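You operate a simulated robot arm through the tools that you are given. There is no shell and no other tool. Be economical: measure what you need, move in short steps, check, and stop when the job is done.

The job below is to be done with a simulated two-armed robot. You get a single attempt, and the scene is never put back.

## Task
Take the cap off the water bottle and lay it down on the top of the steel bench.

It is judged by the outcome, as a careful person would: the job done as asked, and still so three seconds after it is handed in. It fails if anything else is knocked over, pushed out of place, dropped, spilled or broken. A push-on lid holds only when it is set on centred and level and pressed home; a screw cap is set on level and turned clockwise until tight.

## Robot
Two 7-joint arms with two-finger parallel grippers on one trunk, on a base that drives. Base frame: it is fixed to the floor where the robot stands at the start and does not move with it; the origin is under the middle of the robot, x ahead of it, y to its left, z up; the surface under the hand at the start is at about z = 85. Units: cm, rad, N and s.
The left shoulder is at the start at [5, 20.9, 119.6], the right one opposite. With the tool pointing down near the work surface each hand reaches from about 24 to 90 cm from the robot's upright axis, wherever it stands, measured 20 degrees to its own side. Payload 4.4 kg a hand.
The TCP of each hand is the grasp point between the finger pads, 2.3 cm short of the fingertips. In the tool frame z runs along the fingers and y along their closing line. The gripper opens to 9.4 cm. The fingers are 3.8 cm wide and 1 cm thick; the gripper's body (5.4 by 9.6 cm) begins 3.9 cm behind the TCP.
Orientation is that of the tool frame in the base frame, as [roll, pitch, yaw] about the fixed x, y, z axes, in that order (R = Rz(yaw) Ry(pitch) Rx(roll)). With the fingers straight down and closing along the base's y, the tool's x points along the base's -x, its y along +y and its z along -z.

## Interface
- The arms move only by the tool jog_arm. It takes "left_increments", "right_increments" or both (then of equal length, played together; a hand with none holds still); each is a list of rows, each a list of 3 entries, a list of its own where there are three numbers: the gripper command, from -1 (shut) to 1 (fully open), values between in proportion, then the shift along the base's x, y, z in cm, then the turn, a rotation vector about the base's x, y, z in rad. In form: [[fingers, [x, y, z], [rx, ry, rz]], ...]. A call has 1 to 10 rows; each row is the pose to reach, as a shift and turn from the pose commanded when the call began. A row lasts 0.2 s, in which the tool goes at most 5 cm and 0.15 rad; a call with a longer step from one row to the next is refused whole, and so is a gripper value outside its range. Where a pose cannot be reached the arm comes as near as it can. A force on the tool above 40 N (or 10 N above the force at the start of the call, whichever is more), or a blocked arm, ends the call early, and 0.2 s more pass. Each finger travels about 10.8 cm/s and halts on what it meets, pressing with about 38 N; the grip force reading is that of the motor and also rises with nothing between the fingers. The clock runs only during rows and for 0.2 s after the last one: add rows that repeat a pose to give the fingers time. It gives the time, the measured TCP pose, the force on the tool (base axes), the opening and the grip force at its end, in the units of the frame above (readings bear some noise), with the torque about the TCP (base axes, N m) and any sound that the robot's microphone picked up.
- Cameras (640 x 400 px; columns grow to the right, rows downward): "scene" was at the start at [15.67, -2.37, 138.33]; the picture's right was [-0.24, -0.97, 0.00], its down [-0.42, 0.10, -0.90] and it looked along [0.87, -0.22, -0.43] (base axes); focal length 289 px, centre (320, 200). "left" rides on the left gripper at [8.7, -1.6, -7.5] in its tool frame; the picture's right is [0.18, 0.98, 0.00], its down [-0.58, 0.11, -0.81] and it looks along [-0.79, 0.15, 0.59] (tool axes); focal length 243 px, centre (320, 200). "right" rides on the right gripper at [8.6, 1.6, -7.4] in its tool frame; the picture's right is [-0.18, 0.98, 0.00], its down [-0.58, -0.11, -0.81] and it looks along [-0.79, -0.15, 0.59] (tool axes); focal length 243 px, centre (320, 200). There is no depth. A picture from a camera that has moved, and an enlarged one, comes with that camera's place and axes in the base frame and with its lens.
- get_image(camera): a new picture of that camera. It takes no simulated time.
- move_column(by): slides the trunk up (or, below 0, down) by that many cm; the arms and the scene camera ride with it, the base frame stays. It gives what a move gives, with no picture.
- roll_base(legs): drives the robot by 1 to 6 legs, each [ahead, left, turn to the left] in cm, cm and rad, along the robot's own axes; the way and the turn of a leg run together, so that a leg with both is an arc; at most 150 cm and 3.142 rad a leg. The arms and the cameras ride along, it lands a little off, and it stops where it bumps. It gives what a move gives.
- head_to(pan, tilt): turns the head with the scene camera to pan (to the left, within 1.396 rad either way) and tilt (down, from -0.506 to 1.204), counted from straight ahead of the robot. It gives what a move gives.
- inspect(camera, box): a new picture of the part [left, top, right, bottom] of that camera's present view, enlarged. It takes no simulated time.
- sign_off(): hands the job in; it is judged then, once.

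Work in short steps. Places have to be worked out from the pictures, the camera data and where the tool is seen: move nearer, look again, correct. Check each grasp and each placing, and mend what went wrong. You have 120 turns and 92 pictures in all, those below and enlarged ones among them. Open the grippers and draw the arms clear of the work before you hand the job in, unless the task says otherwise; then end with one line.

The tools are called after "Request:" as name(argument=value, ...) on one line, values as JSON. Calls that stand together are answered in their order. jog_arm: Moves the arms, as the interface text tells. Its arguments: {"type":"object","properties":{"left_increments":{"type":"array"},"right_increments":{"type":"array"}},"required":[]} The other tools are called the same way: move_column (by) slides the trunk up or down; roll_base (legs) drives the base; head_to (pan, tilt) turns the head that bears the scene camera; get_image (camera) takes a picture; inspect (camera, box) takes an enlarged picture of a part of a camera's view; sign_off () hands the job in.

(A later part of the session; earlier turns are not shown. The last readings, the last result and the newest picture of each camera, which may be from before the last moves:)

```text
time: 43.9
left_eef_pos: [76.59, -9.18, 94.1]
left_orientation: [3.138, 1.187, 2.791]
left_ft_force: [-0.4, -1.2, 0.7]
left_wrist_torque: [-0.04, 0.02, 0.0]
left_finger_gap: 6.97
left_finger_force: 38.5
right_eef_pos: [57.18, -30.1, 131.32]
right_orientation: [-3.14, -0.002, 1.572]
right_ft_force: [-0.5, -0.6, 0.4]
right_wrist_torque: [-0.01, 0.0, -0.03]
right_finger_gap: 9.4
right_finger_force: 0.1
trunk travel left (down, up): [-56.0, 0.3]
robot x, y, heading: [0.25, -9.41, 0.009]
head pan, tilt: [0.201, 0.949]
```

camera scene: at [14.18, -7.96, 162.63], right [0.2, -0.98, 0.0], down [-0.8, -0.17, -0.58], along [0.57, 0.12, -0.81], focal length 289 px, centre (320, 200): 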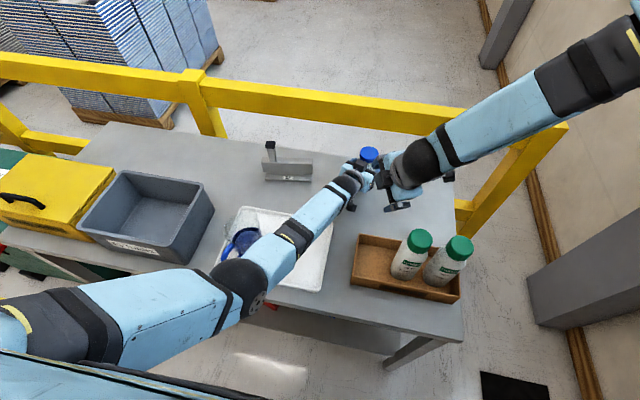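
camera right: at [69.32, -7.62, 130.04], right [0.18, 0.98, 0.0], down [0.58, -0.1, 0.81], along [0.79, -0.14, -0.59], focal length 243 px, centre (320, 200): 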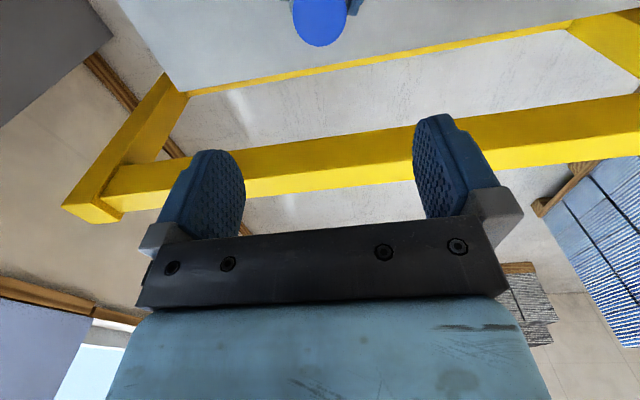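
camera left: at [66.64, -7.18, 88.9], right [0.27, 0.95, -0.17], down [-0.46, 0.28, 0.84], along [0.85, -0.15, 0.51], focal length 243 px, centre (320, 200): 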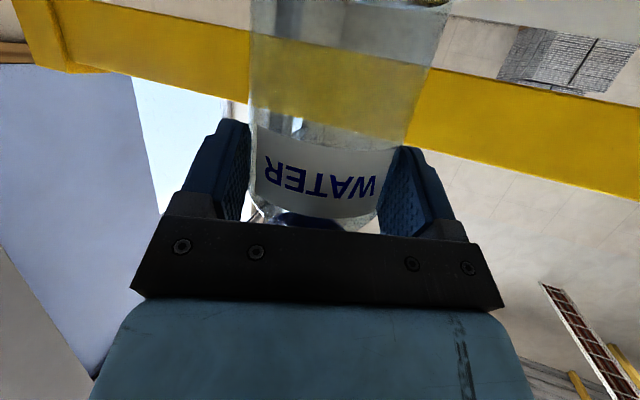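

Clean pose (tool down, x toward +y). Now I move over the cap at z≈118 and turn a further -0.6 rad to test the negative range.

Request:
jog_arm(right_increments=[[1, [3, 3, 0], [0, 0, 0]], [1, [6, 6, 0], [0, 0, 0]], [1, [9, 9, -2], [0, 0, 0]], [1, [12, 12, -4], [0, 0, 0]], [1, [15, 15, -7], [0, 0, 0]], [1, [18, 18, -10], [0, 0, 0]], [1, [20.6, 20.7, -13], [0, 0, 0]], [1, [20.6, 20.7, -13], [0, 0, 0]]])

Request:
jog_arm(right_increments=[[1, [0, 0, 0], [0, 0, -0.15]], [1, [0, 0, 0], [0, 0, -0.3]], [1, [0, 0, 0], [0, 0, -0.45]], [1, [0, 0, 0], [0, 0, -0.6]], [1, [0, 0, 0], [0, 0, -0.6]]])

Request:
get_image(camera="scene")

Request:
get_image(camera="right")

```text
refused: row 5 steps farther than a row can; nothing moved
```

```text
time: 45.1
left_eef_pos: [76.61, -9.19, 93.97]
left_orientation: [3.137, 1.186, 2.79]
left_ft_force: [-0.6, -0.4, 0.7]
left_wrist_torque: [-0.06, 0.03, -0.01]
left_finger_gap: 6.98
left_finger_force: 37.6
right_eef_pos: [57.15, -30.13, 131.41]
right_orientation: [3.139, -0.001, 0.972]
right_ft_force: [0.2, 0.1, -0.2]
right_wrist_torque: [-0.01, -0.01, 0.0]
right_finger_gap: 9.42
right_finger_force: 0.0
trunk travel left (down, up): [-56.0, 0.3]
robot x, y, heading: [0.36, -9.29, 0.003]
head pan, tilt: [0.201, 0.949]
```

```text
62 pictures are left
camera scene: at [14.18, -7.94, 162.63], right [0.2, -0.98, 0.0], down [-0.8, -0.17, -0.58], along [0.57, 0.12, -0.81], focal length 289 px, centre (320, 200)
```

scene: 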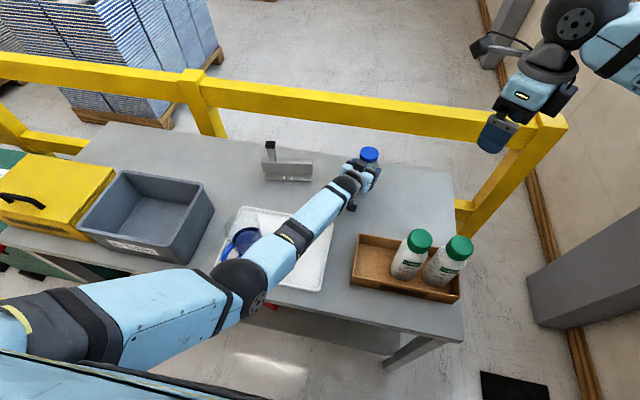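

```text
61 pictures are left
camera right: at [63.46, -23.81, 138.96], right [0.71, -0.71, 0.0], down [-0.42, -0.42, 0.81], along [-0.57, -0.57, -0.59], focal length 243 px, centre (320, 200)
```

right: 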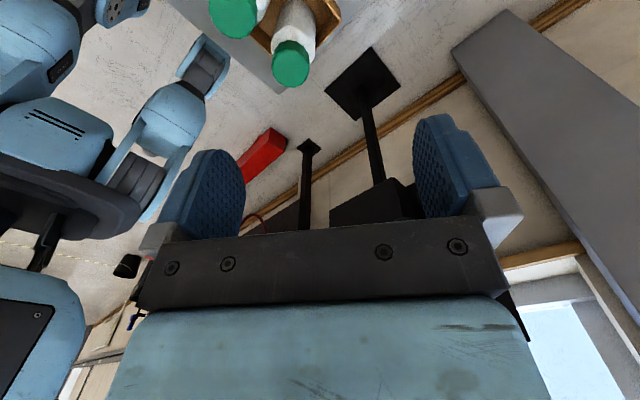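

The move was refused but the turn ran: yaw is 0.97. I resend the move with smaller steps.

Request:
jog_arm(right_increments=[[1, [2.6, 2.6, 0], [0, 0, 0]], [1, [5.2, 5.2, 0], [0, 0, 0]], [1, [7.8, 7.8, -1], [0, 0, 0]], [1, [10.4, 10.4, -3], [0, 0, 0]], [1, [13, 13, -5], [0, 0, 0]], [1, [15.6, 15.6, -8], [0, 0, 0]], [1, [18.2, 18.2, -11], [0, 0, 0]], [1, [20.65, 20.7, -13], [0, 0, 0]], [1, [20.65, 20.7, -13], [0, 0, 0]]])

Request:
inspect(camera="scene", box=[280, 40, 440, 220])

Request:
get_image(camera="right")

```text
time: 47.1
left_eef_pos: [76.57, -9.2, 94.11]
left_orientation: [3.134, 1.185, 2.785]
left_ft_force: [-0.1, 0.4, 1.2]
left_wrist_torque: [-0.01, 0.0, 0.03]
left_finger_gap: 6.99
left_finger_force: 38.1
right_eef_pos: [77.98, -9.39, 118.33]
right_orientation: [-3.139, -0.005, 0.975]
right_ft_force: [0.1, 0.8, 1.7]
right_wrist_torque: [0.01, 0.0, 0.02]
right_finger_gap: 9.4
right_finger_force: 0.1
trunk travel left (down, up): [-56.0, 0.3]
robot x, y, heading: [0.59, -9.11, 0.008]
head pan, tilt: [0.201, 0.949]
```

```text
2.22 times, centred on (360, 130) of scene
camera zoom: at [14.14, -8.1, 162.63], right [0.2, -0.98, 0.0], down [-0.8, -0.17, -0.58], along [0.57, 0.12, -0.81], focal length 643 px, centre (231, 356)
```

zoom: 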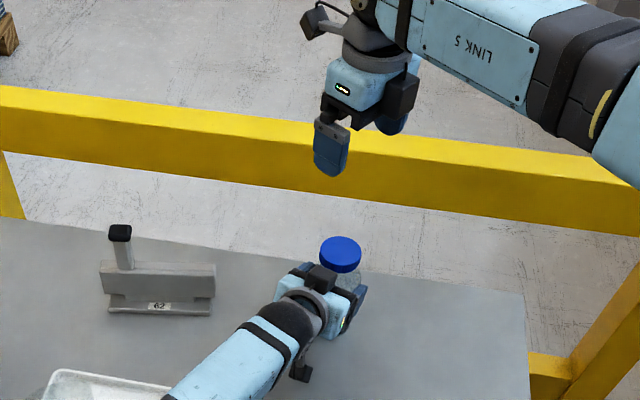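

```text
59 pictures are left
camera right: at [84.25, -3.11, 125.91], right [0.71, -0.7, 0.0], down [-0.42, -0.42, 0.8], along [-0.57, -0.57, -0.59], focal length 243 px, centre (320, 200)
```

right: 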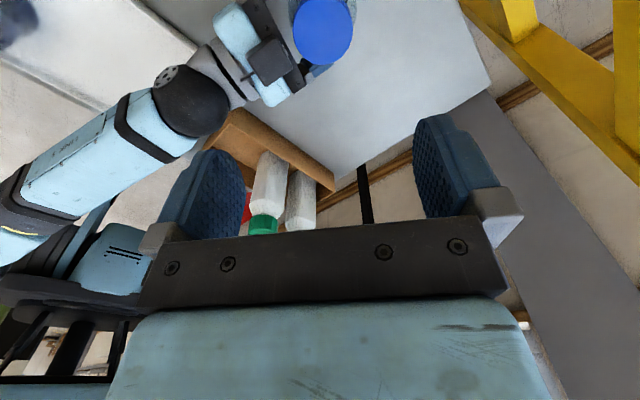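

Triangulating, the left hand's top box sits ~4 cm behind the cap's axis at z≤102, so right fingers must stay sideways to it: usable yaw 2.32→3.26 (about 54° per stroke). I turn to 2.32 at this height, then check.

Request:
jog_arm(right_increments=[[1, [0, 0, 0], [0, 0, 0.135]], [1, [0, 0, 0], [0, 0, 0.27]], [1, [0, 0, 0], [0, 0, 0.404]], [1, [0, 0, 0], [0, 0, 0.538]], [1, [0, 0, 0], [0, 0, 0.673]], [1, [0, 0, 0], [0, 0, 0.807]], [1, [0, 0, 0], [0, 0, 0.942]], [1, [0, 0, 0], [0, 0, 1.076]], [1, [0, 0, -2], [0, 0, 1.21]], [1, [0, 0, -5], [0, 0, 1.345]]])

Request:
inspect(camera="scene", box=[280, 40, 440, 220])

Request:
get_image(camera="right")

```text
time: 49.3
left_eef_pos: [76.69, -9.24, 94.0]
left_orientation: [3.14, 1.189, 2.791]
left_ft_force: [0.3, -0.7, 0.0]
left_wrist_torque: [-0.08, -0.06, -0.03]
left_finger_gap: 6.96
left_finger_force: 38.1
right_eef_pos: [77.95, -9.38, 113.39]
right_orientation: [-3.141, -0.003, 2.322]
right_ft_force: [0.8, 0.0, -0.1]
right_wrist_torque: [0.01, -0.01, 0.0]
right_finger_gap: 9.42
right_finger_force: 0.0
trunk travel left (down, up): [-56.0, 0.3]
robot x, y, heading: [0.13, -9.5, 0.001]
head pan, tilt: [0.201, 0.949]
```

```text
2.22 times, centred on (360, 130) of scene
camera zoom: at [14.21, -7.89, 162.63], right [0.2, -0.98, 0.0], down [-0.8, -0.17, -0.58], along [0.57, 0.12, -0.81], focal length 643 px, centre (231, 356)
```

zoom: 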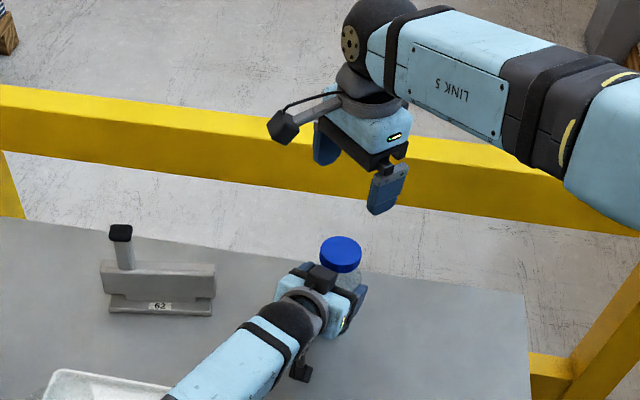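

```text
57 pictures are left
camera right: at [73.39, -1.85, 120.89], right [0.84, 0.54, 0.0], down [0.32, -0.5, 0.81], along [0.43, -0.68, -0.59], focal length 243 px, centre (320, 200)
```

right: 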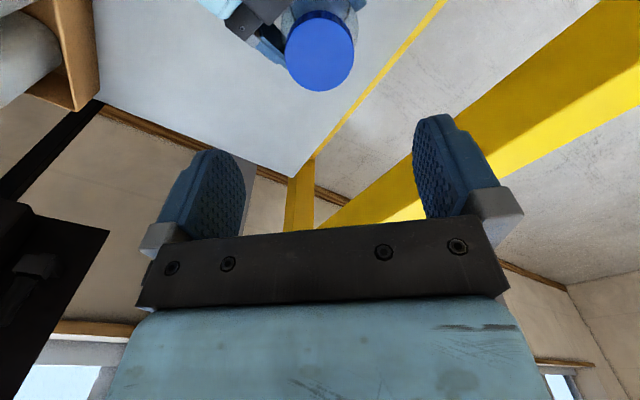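

Cap axis reads (78.0, -9.2). I narrow the fingers to ~7.4 cm, turn to yaw 2.42, and descend to z≈100.7 slowly.

Request:
jog_arm(right_increments=[[0.57, [0.05, 0.1, 0], [0, 0, 0.1]], [0.57, [0.05, 0.1, -2], [0, 0, 0.1]], [0.57, [0.05, 0.1, -4.5], [0, 0, 0.1]], [0.57, [0.05, 0.1, -7], [0, 0, 0.1]], [0.57, [0.05, 0.1, -9], [0, 0, 0.1]], [0.57, [0.05, 0.1, -10.5], [0, 0, 0.1]], [0.57, [0.05, 0.1, -11.7], [0, 0, 0.1]], [0.57, [0.05, 0.1, -12.7], [0, 0, 0.1]], [0.57, [0.05, 0.1, -12.7], [0, 0, 0.1]]])

Request:
inspect(camera="scene", box=[300, 80, 420, 200])

Request:
get_image(camera="right")

```text
time: 51.3
left_eef_pos: [76.63, -9.34, 94.11]
left_orientation: [3.137, 1.184, 2.785]
left_ft_force: [-5.5, -4.2, 0.3]
left_wrist_torque: [0.28, -0.05, -0.1]
left_finger_gap: 6.95
left_finger_force: 38.2
right_eef_pos: [76.29, -9.85, 101.39]
right_orientation: [3.14, -0.002, 2.421]
right_ft_force: [5.4, 5.2, 4.1]
right_wrist_torque: [0.23, -0.23, 0.12]
right_finger_gap: 7.71
right_finger_force: 4.2
right hand out of reach, approached as far as the arm can: row 5, 6, 7, 8, 9
trunk travel left (down, up): [-56.0, 0.3]
robot x, y, heading: [0.62, -9.3, 0.01]
head pan, tilt: [0.201, 0.949]
```

```text
3.33 times, centred on (360, 140) of scene
camera zoom: at [14.15, -8.0, 162.63], right [0.2, -0.98, 0.0], down [-0.8, -0.17, -0.58], along [0.57, 0.12, -0.81], focal length 965 px, centre (187, 400)
```

zoom: 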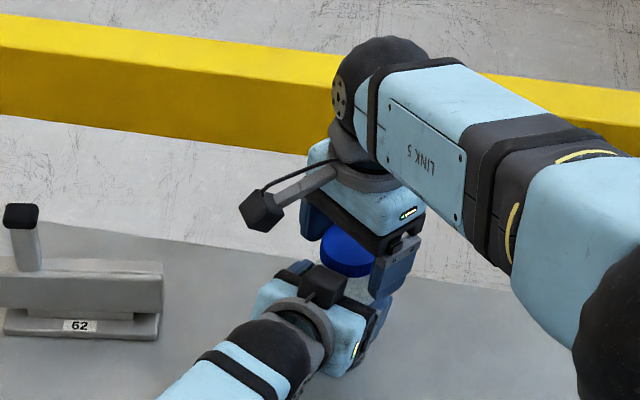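

```text
55 pictures are left
camera right: at [71.01, -2.8, 108.95], right [0.79, 0.62, 0.0], down [0.36, -0.47, 0.81], along [0.5, -0.63, -0.59], focal length 243 px, centre (320, 200)
```

right: 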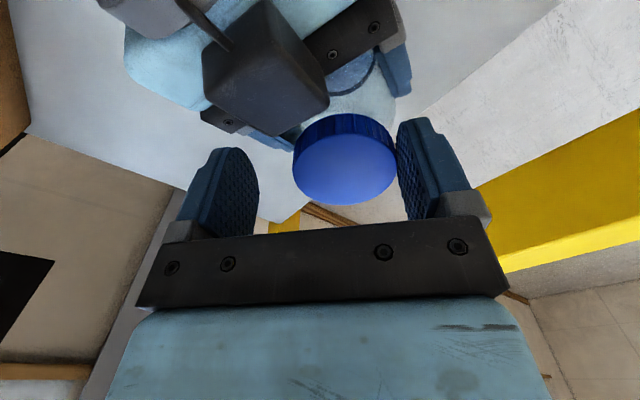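

The right arm ran out of reach and touched the cap lightly (5 N). I raise it off; then I'll lift the bottle with the left hand and bring it ~6 cm nearer so the right arm reaches comfortably.

Request:
jog_arm(right_increments=[[0.8, [0, 0, 0], [0, 0, 0]], [0.8, [0, 0, 2], [0, 0, 0]], [0.8, [0, 0, 5], [0, 0, 0]], [0.8, [0, 0, 9], [0, 0, 0]], [0.8, [0, 0, 13], [0, 0, 0]], [0.8, [0, 0, 17], [0, 0, 0]], [0.8, [0, 0, 21], [0, 0, 0]]])

Request:
get_image(camera="left")

Request:
get_image(camera="scene")

```text
time: 52.9
left_eef_pos: [76.51, -9.19, 94.2]
left_orientation: [3.137, 1.185, 2.789]
left_ft_force: [-0.1, 0.3, -0.7]
left_wrist_torque: [-0.02, -0.01, -0.01]
left_finger_gap: 6.98
left_finger_force: 38.0
right_eef_pos: [76.34, -10.15, 122.53]
right_orientation: [3.141, 0.0, 2.419]
right_ft_force: [0.6, 0.0, -0.1]
right_wrist_torque: [-0.01, -0.01, 0.0]
right_finger_gap: 8.46
right_finger_force: 0.0
right hand out of reach, approached as far as the arm can: row 2, 3
trunk travel left (down, up): [-56.0, 0.3]
robot x, y, heading: [0.25, -9.59, 0.007]
head pan, tilt: [0.201, 0.949]
```

```text
54 pictures are left
camera left: at [66.56, -7.19, 88.91], right [0.27, 0.95, -0.17], down [-0.46, 0.28, 0.84], along [0.85, -0.15, 0.51], focal length 243 px, centre (320, 200)
```

left: 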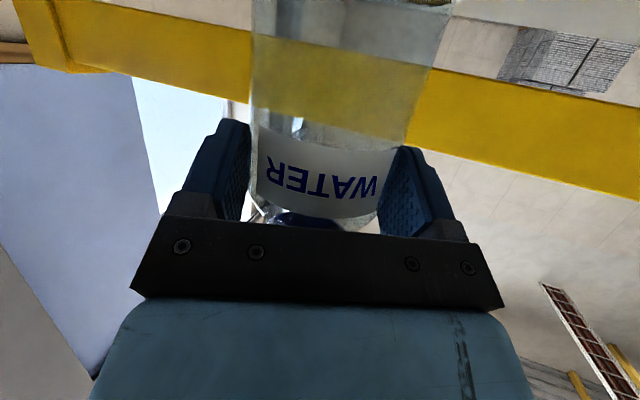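

```text
53 pictures are left
camera scene: at [14.08, -7.91, 162.63], right [0.2, -0.98, 0.0], down [-0.8, -0.17, -0.58], along [0.57, 0.12, -0.81], focal length 289 px, centre (320, 200)
```

scene: 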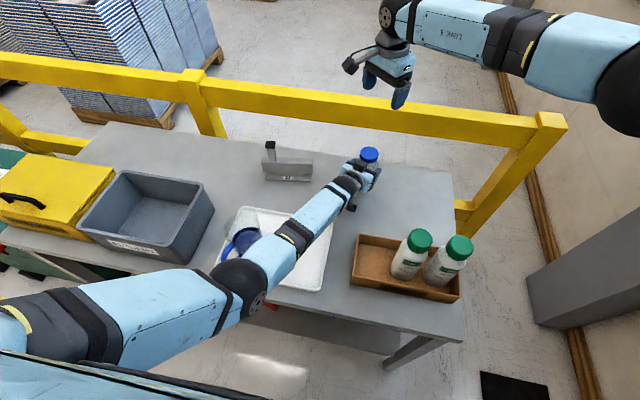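

Bottle undisturbed. I lift it straight up with the left hand 10 cm, then bring it back 7 cm; the right hand rises meanwhile.

Request:
jog_arm(left_increments=[[-1, [0, 0, 1], [0, 0, 0]], [-1, [0, 0, 2.5], [0, 0, 0]], [-1, [0, 0, 4.5], [0, 0, 0]], [-1, [0, 0, 6.5], [0, 0, 0]], [-1, [0, 0, 8.5], [0, 0, 0]], [-1, [-1.5, 0.5, 10], [0, 0, 0]], [-1, [-3, 1, 10], [0, 0, 0]], [-1, [-5, 1.7, 10], [0, 0, 0]], [-1, [-7, 2.5, 10], [0, 0, 0]], [-1, [-7, 2.5, 10], [0, 0, 0]]], right_increments=[[0.8, [0, 0, 2], [0, 0, 0]], [0.8, [0, 0, 4], [0, 0, 0]], [0.8, [0, 0, 6], [0, 0, 0]], [0.8, [0, 0, 6], [0, 0, 0]], [0.8, [0, 0, 6], [0, 0, 0]], [0.8, [0, 0, 6], [0, 0, 0]], [0.8, [0, 0, 6], [0, 0, 0]], [0.8, [0, 0, 6], [0, 0, 0]], [0.8, [0, 0, 6], [0, 0, 0]], [0.8, [0, 0, 6], [0, 0, 0]]])

Request:
get_image(camera="scene")

Request:
get_image(camera="right")

```text
time: 55.1
left_eef_pos: [69.56, -6.55, 104.01]
left_orientation: [3.137, 1.185, 2.788]
left_ft_force: [-0.7, 0.4, -1.6]
left_wrist_torque: [0.02, 0.02, 0.01]
left_finger_gap: 6.99
left_finger_force: 38.2
right_eef_pos: [76.48, -10.11, 128.32]
right_orientation: [-3.14, -0.003, 2.418]
right_ft_force: [-0.4, 0.9, 0.1]
right_wrist_torque: [-0.05, 0.05, 0.02]
right_finger_gap: 8.46
right_finger_force: 0.1
trunk travel left (down, up): [-56.0, 0.3]
robot x, y, heading: [0.58, -9.41, 0.008]
head pan, tilt: [0.201, 0.949]
```

```text
52 pictures are left
camera scene: at [14.28, -7.96, 162.62], right [0.2, -0.98, 0.0], down [-0.8, -0.17, -0.58], along [0.57, 0.12, -0.81], focal length 289 px, centre (320, 200)
```

scene: 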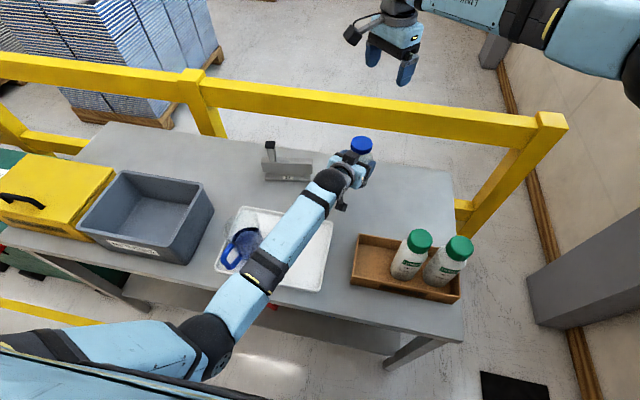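

```text
51 pictures are left
camera right: at [71.13, -3.0, 135.86], right [0.79, 0.62, 0.0], down [0.37, -0.47, 0.81], along [0.5, -0.63, -0.59], focal length 243 px, centre (320, 200)
```

right: 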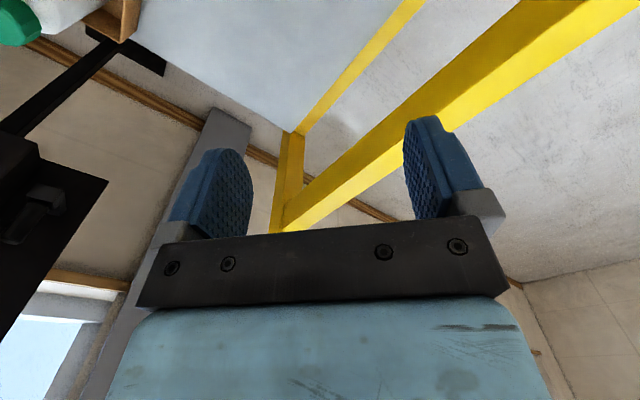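

The bottle is up, upright, held firmly. Cap should be at (71.0, -6.8), top z≈110.3; right hand goes above it.

Request:
jog_arm(right_increments=[[0.8, [-2, 1.2, -1], [0, 0, 0]], [0.8, [-4, 2.4, -3], [0, 0, 0]], [0.8, [-5.5, 3.3, -5.5], [0, 0, 0]], [0.57, [-5.5, 3.3, -8], [0, 0, 0]], [0.57, [-5.5, 3.3, -8], [0, 0, 0]]])

Request:
get_image(camera="right")

Request:
inspect(camera="scene", box=[290, 60, 430, 220])

```text
time: 56.3
left_eef_pos: [69.49, -6.55, 104.05]
left_orientation: [3.138, 1.187, 2.79]
left_ft_force: [0.1, 0.0, -1.4]
left_wrist_torque: [0.04, 0.0, 0.02]
left_finger_gap: 6.96
left_finger_force: 37.7
right_eef_pos: [70.73, -6.62, 120.22]
right_orientation: [3.141, -0.002, 2.418]
right_ft_force: [0.3, -0.1, 0.2]
right_wrist_torque: [-0.01, 0.0, -0.01]
right_finger_gap: 7.38
right_finger_force: 0.0
trunk travel left (down, up): [-56.0, 0.3]
robot x, y, heading: [0.19, -9.34, 0.002]
head pan, tilt: [0.201, 0.949]
```

```text
50 pictures are left
camera right: at [65.36, 0.39, 127.77], right [0.79, 0.62, 0.0], down [0.37, -0.47, 0.81], along [0.5, -0.64, -0.59], focal length 243 px, centre (320, 200)
```

right: 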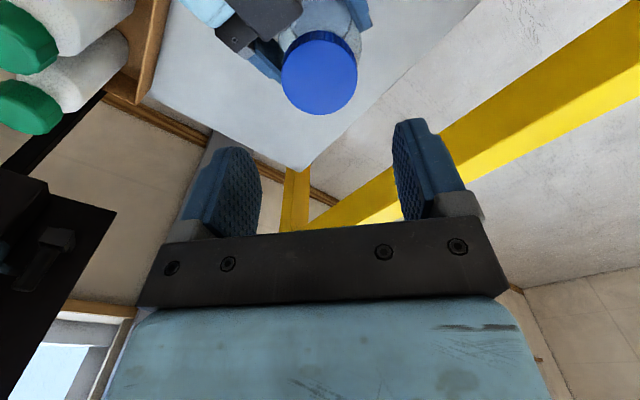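

```text
2.50 times, centred on (360, 140) of scene
camera zoom: at [14.18, -7.93, 162.63], right [0.2, -0.98, 0.0], down [-0.8, -0.17, -0.58], along [0.57, 0.12, -0.81], focal length 724 px, centre (220, 350)
```

zoom: 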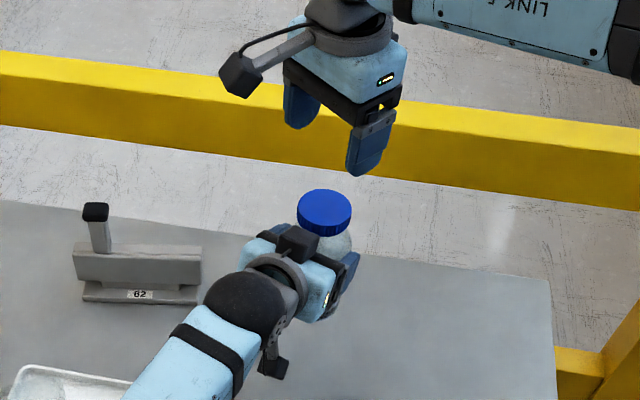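

Aligned within ~0.2 cm. Descending around the cap to z≈110.7.

Request:
jog_arm(right_increments=[[0.57, [0, 0.1, -2], [0, 0, 0]], [0.57, [0, 0.1, -4], [0, 0, 0]], [0.57, [0, 0.1, -6], [0, 0, 0]], [0.57, [0, 0.1, -7.5], [0, 0, 0]], [0.57, [0, 0.1, -8.7], [0, 0, 0]], [0.57, [0, 0.1, -9.5], [0, 0, 0]], [0.57, [0, 0.1, -9.5], [0, 0, 0]]])

Request:
get_image(camera="right")

Request:
inspect(camera="scene", box=[290, 90, 430, 200])

```text
time: 57.9
left_eef_pos: [69.51, -6.53, 104.05]
left_orientation: [3.139, 1.188, 2.79]
left_ft_force: [-0.6, 0.6, -1.1]
left_wrist_torque: [-0.02, 0.02, 0.0]
left_finger_gap: 6.95
left_finger_force: 37.7
right_eef_pos: [70.8, -6.65, 110.72]
right_orientation: [-3.139, -0.002, 2.421]
right_ft_force: [-0.4, 0.2, 0.6]
right_wrist_torque: [0.01, 0.0, 0.01]
right_finger_gap: 7.39
right_finger_force: 0.1
trunk travel left (down, up): [-56.0, 0.3]
robot x, y, heading: [0.71, -9.35, 0.009]
head pan, tilt: [0.201, 0.949]
```

```text
48 pictures are left
camera right: at [65.51, 0.49, 118.31], right [0.79, 0.62, 0.0], down [0.37, -0.47, 0.81], along [0.5, -0.63, -0.59], focal length 243 px, centre (320, 200)
```

right: 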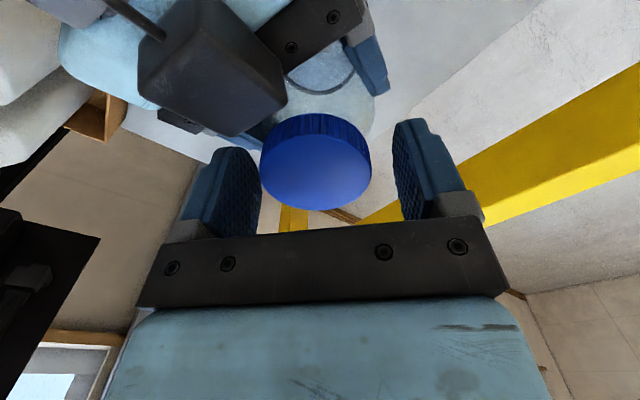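

```text
3.64 times, centred on (360, 145) of scene
camera zoom: at [14.19, -7.93, 162.62], right [0.2, -0.98, 0.0], down [-0.8, -0.17, -0.58], along [0.57, 0.12, -0.81], focal length 1052 px, centre (174, 400)
```

zoom: 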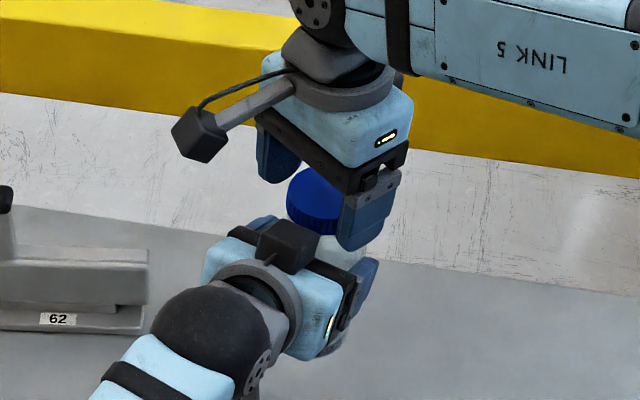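

The cap is between the fingers, ~0.2 cm off; I shift that much and close on it.

Request:
jog_arm(right_increments=[[0.57, [-0.1, -0.11, 0], [0, 0, 0]], [0.4, [-0.1, -0.11, 0], [0, 0, 0]], [-1, [-0.1, -0.11, 0], [0, 0, 0]], [-1, [-0.1, -0.11, 0], [0, 0, 0]], [-1, [-0.1, -0.11, 0], [0, 0, 0]]])

Request:
get_image(camera="right")

```text
time: 59.1
left_eef_pos: [69.54, -6.38, 104.04]
left_orientation: [3.137, 1.187, 2.79]
left_ft_force: [13.1, 9.4, -3.6]
left_wrist_torque: [-0.47, 0.71, 0.19]
left_finger_gap: 7.0
left_finger_force: 38.1
right_eef_pos: [70.74, -6.79, 110.83]
right_orientation: [-3.138, -0.002, 2.417]
right_ft_force: [-13.7, -9.3, 1.8]
right_wrist_torque: [-0.16, 0.23, -0.07]
right_finger_gap: 5.31
right_finger_force: 37.7
trunk travel left (down, up): [-56.0, 0.3]
robot x, y, heading: [0.47, -9.23, 0.006]
head pan, tilt: [0.201, 0.949]
```

```text
46 pictures are left
camera right: at [65.44, 0.35, 118.28], right [0.79, 0.62, 0.0], down [0.37, -0.47, 0.81], along [0.49, -0.64, -0.59], focal length 243 px, centre (320, 200)
```

right: 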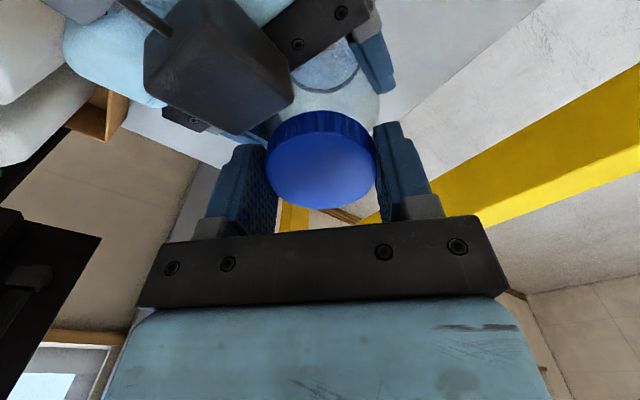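

Cap gripped (5.3 cm, 38 N) with a 16 N side force; I ease the right hand a little that way.

Request:
jog_arm(right_increments=[[-1, [-0.2, -0.15, 0], [0, 0, 0]], [-1, [-0.2, -0.15, 0], [0, 0, 0]]])

```text
time: 59.7
left_eef_pos: [69.5, -6.57, 104.21]
left_orientation: [3.139, 1.187, 2.789]
left_ft_force: [-4.3, 5.0, 0.1]
left_wrist_torque: [-0.25, -0.29, 0.04]
left_finger_gap: 6.96
left_finger_force: 37.2
right_eef_pos: [70.74, -6.8, 110.74]
right_orientation: [3.141, 0.001, 2.418]
right_ft_force: [5.4, -4.7, -1.6]
right_wrist_torque: [-0.1, -0.08, -0.03]
right_finger_gap: 5.31
right_finger_force: 37.5
trunk travel left (down, up): [-56.0, 0.3]
robot x, y, heading: [0.2, -9.23, 0.006]
head pan, tilt: [0.201, 0.949]
```

Forces are small now. I turn the cap counter-clockwise by 0.75 rad.

Request:
jog_arm(right_increments=[[-1, [-0.1, -0.08, 0], [0, 0, 0.1]], [-1, [-0.1, -0.08, 0], [0, 0, 0.2]], [-1, [-0.1, -0.08, 0.02], [0, 0, 0.3]], [-1, [-0.1, -0.08, 0.03], [0, 0, 0.4]], [-1, [-0.1, -0.08, 0.04], [0, 0, 0.5]], [-1, [-0.1, -0.08, 0.05], [0, 0, 0.6]], [-1, [-0.1, -0.08, 0.06], [0, 0, 0.7]], [-1, [-0.1, -0.08, 0.06], [0, 0, 0.75]]])

Request:
get_image(camera="left")

Request:
get_image(camera="right")

```text
time: 61.5
left_eef_pos: [69.54, -6.66, 104.1]
left_orientation: [3.137, 1.186, 2.788]
left_ft_force: [-25.0, 2.9, 3.8]
left_wrist_torque: [-0.18, -0.94, -0.03]
left_finger_gap: 6.97
left_finger_force: 38.2
right_eef_pos: [70.65, -6.9, 110.88]
right_orientation: [-3.14, -0.004, -3.112]
right_ft_force: [24.6, -3.2, -3.3]
right_wrist_torque: [-0.04, -0.71, -0.02]
right_finger_gap: 5.35
right_finger_force: 38.1
trunk travel left (down, up): [-56.0, 0.3]
robot x, y, heading: [0.38, -9.01, 0.005]
head pan, tilt: [0.201, 0.949]
```

```text
45 pictures are left
camera left: at [59.48, -4.56, 98.95], right [0.27, 0.95, -0.17], down [-0.46, 0.28, 0.84], along [0.85, -0.15, 0.51], focal length 243 px, centre (320, 200)
```

left: 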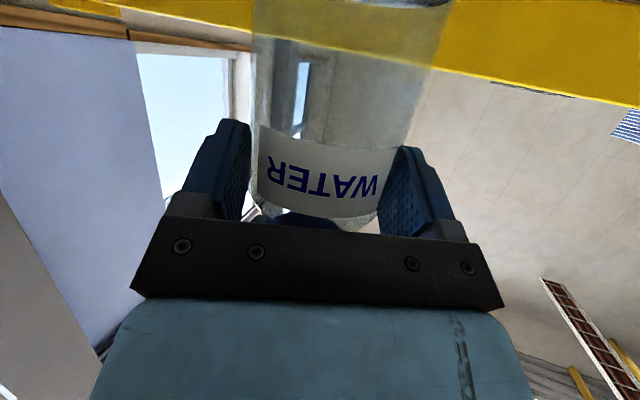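

```text
44 pictures are left
camera right: at [61.92, -5.51, 118.4], right [0.16, 0.99, 0.0], down [0.58, -0.09, 0.81], along [0.8, -0.13, -0.59], focal length 243 px, centre (320, 200)
```

right: 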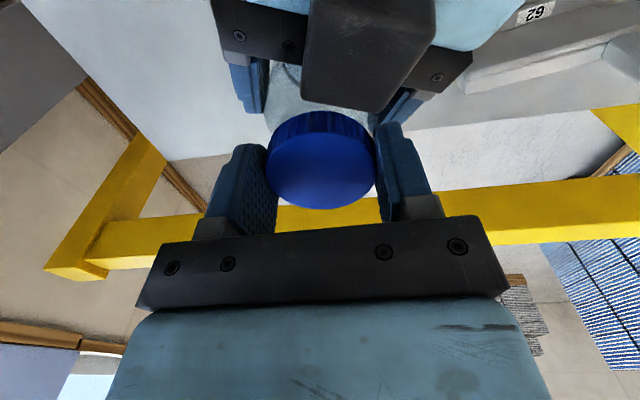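

The label stayed put and the cap turned freely with the fingers. I relax the 25 N side force, open slightly, turn back, ready to regrip.

Request:
jog_arm(right_increments=[[-1, [0.24, -0.03, 0], [0, 0, 0]], [0.5, [0.24, -0.03, 0], [0, 0, 0]], [0.5, [0.24, -0.03, 0], [0, 0, 0]], [0.5, [0.24, -0.03, 0], [0, 0, -0.13]], [0.5, [0.24, -0.03, 0], [0, 0, -0.26]], [0.5, [0.24, -0.03, 0], [0, 0, -0.39]], [0.5, [0.24, -0.03, 0], [0, 0, -0.52]], [0.5, [0.24, -0.03, 0], [0, 0, -0.65]], [0.5, [0.24, -0.03, 0], [0, 0, -0.76]], [0.5, [0.24, -0.03, 0], [0, 0, -0.76]]])

Request:
jog_arm(right_increments=[[-1, [0, 0, 0], [0, 0, 0]], [-1, [0, 0, 0], [0, 0, 0]], [-1, [0, 0, 0], [0, 0, 0]]])

```text
time: 63.7
left_eef_pos: [69.47, -6.59, 104.1]
left_orientation: [3.14, 1.183, 2.788]
left_ft_force: [-0.1, -0.5, -1.5]
left_wrist_torque: [-0.06, 0.02, 0.02]
left_finger_gap: 6.95
left_finger_force: 38.0
right_eef_pos: [70.66, -6.94, 110.87]
right_orientation: [-3.139, -0.003, 2.409]
right_ft_force: [0.2, 0.6, -0.1]
right_wrist_torque: [-0.02, -0.01, -0.02]
right_finger_gap: 7.06
right_finger_force: 0.1
trunk travel left (down, up): [-56.0, 0.3]
robot x, y, heading: [0.45, -9.47, 0.004]
head pan, tilt: [0.201, 0.949]
```

```text
time: 64.5
left_eef_pos: [69.53, -6.59, 104.16]
left_orientation: [3.138, 1.184, 2.789]
left_ft_force: [-6.7, -4.5, 0.6]
left_wrist_torque: [0.19, -0.34, -0.13]
left_finger_gap: 6.95
left_finger_force: 37.7
right_eef_pos: [70.56, -6.96, 110.91]
right_orientation: [3.141, -0.002, 2.412]
right_ft_force: [7.4, 4.8, -1.2]
right_wrist_torque: [0.07, -0.18, -0.02]
right_finger_gap: 5.31
right_finger_force: 37.9
trunk travel left (down, up): [-56.0, 0.3]
robot x, y, heading: [0.23, -9.51, 0.009]
head pan, tilt: [0.201, 0.949]
```

Regripped with small forces. Second stroke.

Request:
jog_arm(right_increments=[[-1, [0.07, 0.05, 0], [0, 0, 0.11]], [-1, [0.07, 0.05, 0.01], [0, 0, 0.22]], [-1, [0.07, 0.05, 0.02], [0, 0, 0.33]], [-1, [0.07, 0.05, 0.03], [0, 0, 0.44]], [-1, [0.07, 0.05, 0.04], [0, 0, 0.55]], [-1, [0.07, 0.05, 0.05], [0, 0, 0.66]], [-1, [0.07, 0.05, 0.06], [0, 0, 0.77]]])

Request:
inspect(camera="right", box=[220, 60, 420, 230])

```text
time: 66.1
left_eef_pos: [69.56, -6.51, 104.18]
left_orientation: [3.136, 1.184, 2.79]
left_ft_force: [9.7, 4.5, -3.3]
left_wrist_torque: [-0.1, 0.53, 0.14]
left_finger_gap: 6.96
left_finger_force: 38.2
right_eef_pos: [70.7, -6.83, 110.8]
right_orientation: [-3.14, -0.003, -3.101]
right_ft_force: [-9.5, -3.6, 2.3]
right_wrist_torque: [-0.1, 0.17, -0.02]
right_finger_gap: 5.3
right_finger_force: 38.0
trunk travel left (down, up): [-56.0, 0.3]
robot x, y, heading: [0.6, -9.34, 0.011]
head pan, tilt: [0.201, 0.949]
```

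```text
2.35 times, centred on (320, 145) of right
camera zoom: at [62.09, -5.54, 118.47], right [0.14, 0.99, 0.0], down [0.59, -0.08, 0.8], along [0.8, -0.12, -0.59], focal length 571 px, centre (320, 329)
```

zoom: 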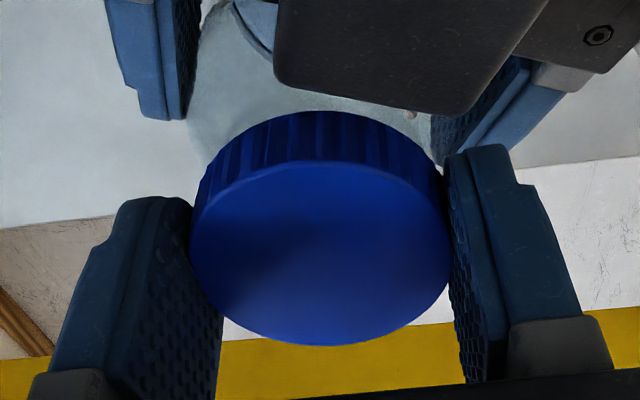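

Working smoothly. Release, turn back and regrip in one call; then stroke again.

Request:
jog_arm(right_increments=[[0.45, [-0.05, 0, 0], [0, 0, 0]], [0.45, [-0.05, 0, 0.03], [0, 0, -0.05]], [0.45, [-0.05, 0, 0.03], [0, 0, -0.19]], [0.45, [-0.05, 0, 0.03], [0, 0, -0.33]], [0.45, [-0.05, 0, 0.03], [0, 0, -0.47]], [0.45, [-0.05, 0, 0.03], [0, 0, -0.62]], [0.45, [-0.05, 0, 0.03], [0, 0, -0.77]], [-1, [-0.05, 0, 0.03], [0, 0, -0.77]], [-1, [-0.05, 0, 0.03], [0, 0, -0.77]], [-1, [-0.05, 0, 0.03], [0, 0, -0.77]]])

Request:
jog_arm(right_increments=[[-1, [0, 0, 0], [0, 0, 0.11]], [-1, [0, 0, 0.01], [0, 0, 0.22]], [-1, [0, 0, 0.02], [0, 0, 0.33]], [-1, [0, 0, 0.03], [0, 0, 0.44]], [-1, [0, 0, 0.04], [0, 0, 0.55]], [-1, [0, 0, 0.05], [0, 0, 0.66]], [-1, [0, 0, 0.06], [0, 0, 0.77]]])

```text
time: 68.3
left_eef_pos: [69.7, -6.57, 104.11]
left_orientation: [3.14, 1.184, 2.79]
left_ft_force: [1.2, 0.2, -1.8]
left_wrist_torque: [-0.07, 0.08, 0.04]
left_finger_gap: 6.97
left_finger_force: 38.1
right_eef_pos: [70.79, -6.83, 110.88]
right_orientation: [-3.139, 0.001, 2.408]
right_ft_force: [-1.2, -0.4, 0.4]
right_wrist_torque: [0.05, -0.04, -0.02]
right_finger_gap: 5.28
right_finger_force: 37.8
trunk travel left (down, up): [-56.0, 0.3]
robot x, y, heading: [0.02, -8.91, 0.002]
head pan, tilt: [0.201, 0.949]
```

```text
time: 69.9
left_eef_pos: [69.59, -6.47, 103.97]
left_orientation: [3.139, 1.184, 2.789]
left_ft_force: [3.3, 10.1, -1.9]
left_wrist_torque: [-0.31, 0.4, 0.17]
left_finger_gap: 6.95
left_finger_force: 38.3
right_eef_pos: [70.69, -6.75, 110.9]
right_orientation: [-3.14, -0.003, -3.101]
right_ft_force: [-3.3, -9.7, 1.1]
right_wrist_torque: [-0.29, -0.14, 0.0]
right_finger_gap: 5.28
right_finger_force: 37.5
trunk travel left (down, up): [-56.0, 0.3]
robot x, y, heading: [0.03, -9.29, 0.009]
head pan, tilt: [0.201, 0.949]
```

Three strokes done (~130°). Next cycle.

Request:
jog_arm(right_increments=[[0.45, [0, -0.08, 0], [0, 0, 0]], [0.45, [0, -0.08, 0.03], [0, 0, -0.05]], [0.45, [0, -0.05, 0.03], [0, 0, -0.19]], [0.45, [0, -0.05, 0.03], [0, 0, -0.33]], [0.45, [0, -0.05, 0.03], [0, 0, -0.47]], [0.45, [0, -0.05, 0.03], [0, 0, -0.62]], [0.45, [0, -0.05, 0.03], [0, 0, -0.77]], [-1, [0, -0.05, 0.03], [0, 0, -0.77]], [-1, [0, -0.05, 0.03], [0, 0, -0.77]], [-1, [0, -0.05, 0.03], [0, 0, -0.77]]])

Request:
jog_arm(right_increments=[[-1, [0, 0, 0], [0, 0, 0.11]], [-1, [0, 0, 0.01], [0, 0, 0.22]], [-1, [0, 0, 0.02], [0, 0, 0.33]], [-1, [0, 0, 0.03], [0, 0, 0.44]], [-1, [0, 0, 0.04], [0, 0, 0.55]], [-1, [0, 0, 0.05], [0, 0, 0.66]], [-1, [0, 0, 0.06], [0, 0, 0.77]]])

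Request:
inspect(camera="scene", box=[310, 110, 410, 190])

```text
time: 72.1
left_eef_pos: [69.49, -6.62, 104.0]
left_orientation: [3.138, 1.184, 2.788]
left_ft_force: [-3.7, -2.2, -1.0]
left_wrist_torque: [0.12, -0.15, -0.06]
left_finger_gap: 6.94
left_finger_force: 38.1
right_eef_pos: [70.73, -6.85, 111.06]
right_orientation: [3.14, -0.002, 2.408]
right_ft_force: [3.6, 2.6, -0.8]
right_wrist_torque: [0.03, -0.08, -0.01]
right_finger_gap: 5.3
right_finger_force: 38.3
trunk travel left (down, up): [-56.0, 0.3]
robot x, y, heading: [0.35, -9.44, -0.002]
head pan, tilt: [0.201, 0.949]
```

```text
time: 73.7
left_eef_pos: [69.54, -6.49, 104.15]
left_orientation: [3.14, 1.184, 2.789]
left_ft_force: [8.0, 1.6, -2.9]
left_wrist_torque: [-0.05, 0.52, 0.05]
left_finger_gap: 6.95
left_finger_force: 37.8
right_eef_pos: [70.6, -6.93, 111.14]
right_orientation: [-3.139, -0.003, -3.101]
right_ft_force: [-8.6, -1.3, 1.9]
right_wrist_torque: [-0.13, 0.07, -0.02]
right_finger_gap: 5.28
right_finger_force: 37.8
trunk travel left (down, up): [-56.0, 0.3]
robot x, y, heading: [0.1, -9.4, 0.001]
head pan, tilt: [0.201, 0.949]
```

```text
5.00 times, centred on (360, 150) of scene
camera zoom: at [14.2, -7.94, 162.62], right [0.2, -0.98, 0.0], down [-0.8, -0.17, -0.58], along [0.57, 0.12, -0.81], focal length 1447 px, centre (120, 450)
```

zoom: 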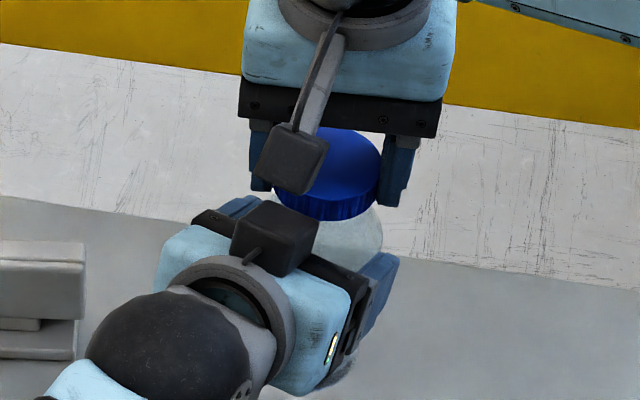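

After four strokes (~175°), I test with a gentle 0.3 cm upward pull.

Request:
jog_arm(right_increments=[[-1, [-0.05, 0, 0.15], [0, 0, 0]], [-1, [-0.05, 0, 0.3], [0, 0, 0]]])

```text
time: 74.3
left_eef_pos: [69.6, -6.65, 104.24]
left_orientation: [3.139, 1.19, 2.789]
left_ft_force: [-4.2, 4.1, 12.4]
left_wrist_torque: [-0.26, -0.19, 0.07]
left_finger_gap: 6.97
left_finger_force: 37.7
right_eef_pos: [70.78, -6.96, 111.3]
right_orientation: [-3.137, -0.003, -3.104]
right_ft_force: [3.1, -3.8, -13.9]
right_wrist_torque: [-0.17, -0.26, -0.03]
right_finger_gap: 5.32
right_finger_force: 37.7
trunk travel left (down, up): [-56.0, 0.3]
robot x, y, heading: [0.51, -9.13, 0.006]
head pan, tilt: [0.201, 0.949]
```

Still threaded (14 N pull). Relax and continue cycling.

Request:
jog_arm(right_increments=[[-1, [0, 0, -0.2], [0, 0, 0]], [0.45, [0, 0, -0.2], [0, 0, -0.02]], [0.45, [0, 0, -0.2], [0, 0, -0.17]], [0.45, [0, 0, -0.2], [0, 0, -0.32]], [0.45, [0, 0, -0.2], [0, 0, -0.47]], [0.45, [0, 0, -0.2], [0, 0, -0.62]], [0.45, [0, 0, -0.2], [0, 0, -0.77]], [-1, [0, 0, -0.2], [0, 0, -0.77]], [-1, [0, 0, -0.2], [0, 0, -0.77]], [-1, [0, 0, -0.2], [0, 0, -0.77]]])

Request:
jog_arm(right_increments=[[-1, [0, 0, 0.01], [0, 0, 0.11]], [-1, [0, 0, 0.02], [0, 0, 0.22]], [-1, [0, 0, 0.03], [0, 0, 0.33]], [-1, [0, 0, 0.04], [0, 0, 0.44]], [-1, [0, 0, 0.05], [0, 0, 0.55]], [-1, [0, 0, 0.06], [0, 0, 0.66]], [-1, [0, 0, 0.07], [0, 0, 0.77]]])

Request:
jog_arm(right_increments=[[0.45, [0, 0, 0], [0, 0, 0]], [0.45, [0, 0, 0.03], [0, 0, -0.05]], [0.45, [0, 0, 0.03], [0, 0, -0.19]], [0.45, [0, 0, 0.03], [0, 0, -0.33]], [0.45, [0, 0, 0.03], [0, 0, -0.47]], [0.45, [0, 0, 0.03], [0, 0, -0.62]], [0.45, [0, 0, 0.03], [0, 0, -0.77]], [-1, [0, 0, 0.03], [0, 0, -0.77]], [-1, [0, 0, 0.03], [0, 0, -0.77]], [-1, [0, 0, 0.03], [0, 0, -0.77]]])

Request:
jog_arm(right_increments=[[-1, [0, 0, 0.01], [0, 0, 0.11]], [-1, [0, 0, 0.02], [0, 0, 0.22]], [-1, [0, 0, 0.03], [0, 0, 0.33]], [-1, [0, 0, 0.04], [0, 0, 0.44]], [-1, [0, 0, 0.05], [0, 0, 0.55]], [-1, [0, 0, 0.06], [0, 0, 0.66]], [-1, [0, 0, 0.07], [0, 0, 0.77]]])

Request:
inspect(camera="right", box=[220, 60, 420, 230])

```text
time: 76.5
left_eef_pos: [69.62, -6.62, 104.04]
left_orientation: [3.141, 1.187, 2.789]
left_ft_force: [-5.2, -4.5, -0.7]
left_wrist_torque: [0.15, -0.21, -0.05]
left_finger_gap: 6.97
left_finger_force: 37.6
right_eef_pos: [70.58, -6.92, 111.23]
right_orientation: [3.141, -0.001, 2.409]
right_ft_force: [5.1, 3.2, 0.4]
right_wrist_torque: [0.05, -0.07, 0.0]
right_finger_gap: 5.29
right_finger_force: 38.2
trunk travel left (down, up): [-56.0, 0.3]
robot x, y, heading: [0.21, -9.2, 0.002]
head pan, tilt: [0.201, 0.949]
```

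```text
time: 78.1
left_eef_pos: [69.61, -6.4, 104.21]
left_orientation: [3.137, 1.187, 2.789]
left_ft_force: [0.2, 1.2, -0.2]
left_wrist_torque: [-0.07, 0.07, 0.04]
left_finger_gap: 6.94
left_finger_force: 38.3
right_eef_pos: [70.6, -6.93, 111.29]
right_orientation: [-3.138, -0.001, -3.101]
right_ft_force: [0.1, -1.1, -1.1]
right_wrist_torque: [-0.03, -0.06, -0.02]
right_finger_gap: 5.33
right_finger_force: 37.8
trunk travel left (down, up): [-56.0, 0.3]
robot x, y, heading: [0.34, -8.93, 0.01]
head pan, tilt: [0.201, 0.949]
```

```text
time: 80.3
left_eef_pos: [69.49, -6.62, 104.16]
left_orientation: [3.14, 1.187, 2.79]
left_ft_force: [-6.0, -6.0, 0.0]
left_wrist_torque: [0.23, -0.33, -0.13]
left_finger_gap: 6.95
left_finger_force: 37.9
right_eef_pos: [70.64, -6.98, 111.26]
right_orientation: [3.141, -0.003, 2.408]
right_ft_force: [6.3, 4.7, -0.4]
right_wrist_torque: [0.13, -0.12, 0.01]
right_finger_gap: 5.28
right_finger_force: 38.2
trunk travel left (down, up): [-56.0, 0.3]
robot x, y, heading: [0.1, -9.2, 0.004]
head pan, tilt: [0.201, 0.949]
```

```text
time: 81.9
left_eef_pos: [69.45, -6.5, 103.99]
left_orientation: [3.138, 1.185, 2.788]
left_ft_force: [-15.5, 1.1, 0.3]
left_wrist_torque: [-0.02, -0.6, -0.06]
left_finger_gap: 6.96
left_finger_force: 37.7
right_eef_pos: [70.69, -6.93, 111.33]
right_orientation: [-3.141, -0.002, -3.101]
right_ft_force: [15.8, 0.2, -1.9]
right_wrist_torque: [-0.05, -0.57, 0.01]
right_finger_gap: 5.3
right_finger_force: 38.2
trunk travel left (down, up): [-56.0, 0.3]
robot x, y, heading: [0.42, -9.16, 0.007]
head pan, tilt: [0.201, 0.949]
```

```text
2.35 times, centred on (320, 145) of right
camera zoom: at [62.06, -5.59, 118.91], right [0.15, 0.99, 0.0], down [0.59, -0.08, 0.81], along [0.8, -0.12, -0.59], focal length 571 px, centre (320, 329)
```

zoom: 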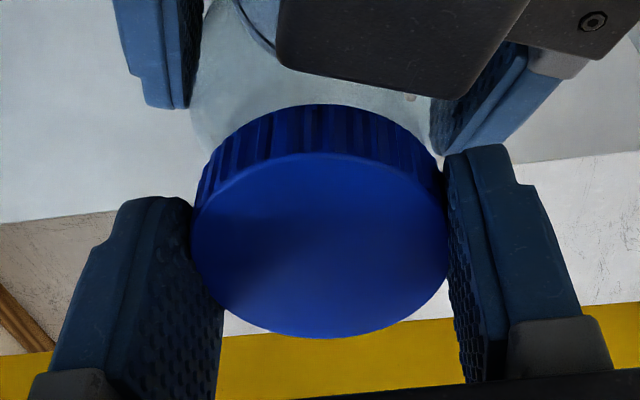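

Six strokes (~264°). Pull test again.

Request:
jog_arm(right_increments=[[-1, [0.12, 0, 0.15], [0, 0, 0]], [-1, [0.12, 0, 0.35], [0, 0, 0]]])

```text
time: 82.5
left_eef_pos: [69.59, -6.64, 104.23]
left_orientation: [3.137, 1.191, 2.789]
left_ft_force: [-11.1, 3.9, 10.7]
left_wrist_torque: [-0.23, -0.16, -0.07]
left_finger_gap: 6.96
left_finger_force: 38.3
right_eef_pos: [70.81, -6.99, 111.65]
right_orientation: [-3.139, -0.003, -3.103]
right_ft_force: [10.1, -4.1, -12.2]
right_wrist_torque: [-0.08, -0.77, 0.01]
right_finger_gap: 5.27
right_finger_force: 38.0
trunk travel left (down, up): [-56.0, 0.3]
robot x, y, heading: [1.14, -8.91, 0.01]
head pan, tilt: [0.201, 0.949]
```

Still threaded. Relax and run two more cycles.

Request:
jog_arm(right_increments=[[-1, [0, 0, -0.2], [0, 0, 0]], [0.45, [0, 0, -0.2], [0, 0, -0.02]], [0.45, [0, 0, -0.2], [0, 0, -0.17]], [0.45, [0, 0, -0.2], [0, 0, -0.32]], [0.45, [0, 0, -0.2], [0, 0, -0.47]], [0.45, [0, 0, -0.2], [0, 0, -0.62]], [0.45, [0, 0, -0.2], [0, 0, -0.77]], [-1, [0, 0, -0.2], [0, 0, -0.77]], [-1, [0, 0, -0.2], [0, 0, -0.77]], [-1, [0, 0, -0.2], [0, 0, -0.77]]])

Request:
jog_arm(right_increments=[[-1, [0, 0, 0.01], [0, 0, 0.11]], [-1, [0, 0, 0.02], [0, 0, 0.22]], [-1, [0, 0, 0.03], [0, 0, 0.33]], [-1, [0, 0, 0.04], [0, 0, 0.44]], [-1, [0, 0, 0.05], [0, 0, 0.55]], [-1, [0, 0, 0.06], [0, 0, 0.66]], [-1, [0, 0, 0.07], [0, 0, 0.77]]])

Request:
jog_arm(right_increments=[[-1, [0, 0, 0.15], [0, 0, 0]], [-1, [0, 0, 0.3], [0, 0, 0]]])

```text
time: 84.7
left_eef_pos: [69.41, -6.58, 104.06]
left_orientation: [3.137, 1.185, 2.789]
left_ft_force: [-2.6, -2.2, -0.8]
left_wrist_torque: [0.09, -0.06, -0.01]
left_finger_gap: 6.93
left_finger_force: 38.2
right_eef_pos: [70.59, -6.95, 111.52]
right_orientation: [-3.141, -0.002, 2.408]
right_ft_force: [2.5, 2.6, -1.3]
right_wrist_torque: [0.03, -0.07, 0.0]
right_finger_gap: 5.26
right_finger_force: 38.4
trunk travel left (down, up): [-56.0, 0.3]
robot x, y, heading: [0.17, -9.33, 0.01]
head pan, tilt: [0.201, 0.949]
```

```text
time: 86.3
left_eef_pos: [69.53, -6.63, 104.14]
left_orientation: [3.139, 1.186, 2.79]
left_ft_force: [-1.0, 0.0, -1.3]
left_wrist_torque: [0.01, 0.0, -0.01]
left_finger_gap: 6.96
left_finger_force: 37.6
right_eef_pos: [70.79, -6.97, 111.67]
right_orientation: [3.14, -0.002, -3.102]
right_ft_force: [0.2, 0.0, 0.2]
right_wrist_torque: [0.0, 0.0, 0.01]
right_finger_gap: 5.24
right_finger_force: 38.0
trunk travel left (down, up): [-56.0, 0.3]
robot x, y, heading: [0.31, -9.14, 0.006]
head pan, tilt: [0.201, 0.949]
```

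```text
time: 86.9
left_eef_pos: [69.55, -6.57, 104.05]
left_orientation: [3.14, 1.189, 2.79]
left_ft_force: [0.5, -0.1, -1.6]
left_wrist_torque: [-0.02, 0.0, 0.01]
left_finger_gap: 6.93
left_finger_force: 37.7
right_eef_pos: [70.82, -7.01, 112.07]
right_orientation: [-3.141, -0.002, -3.103]
right_ft_force: [0.1, -0.2, -0.4]
right_wrist_torque: [0.02, 0.03, 0.0]
right_finger_gap: 5.24
right_finger_force: 38.2
trunk travel left (down, up): [-56.0, 0.3]
robot x, y, heading: [0.18, -9.25, -0.001]
head pan, tilt: [0.201, 0.949]
```

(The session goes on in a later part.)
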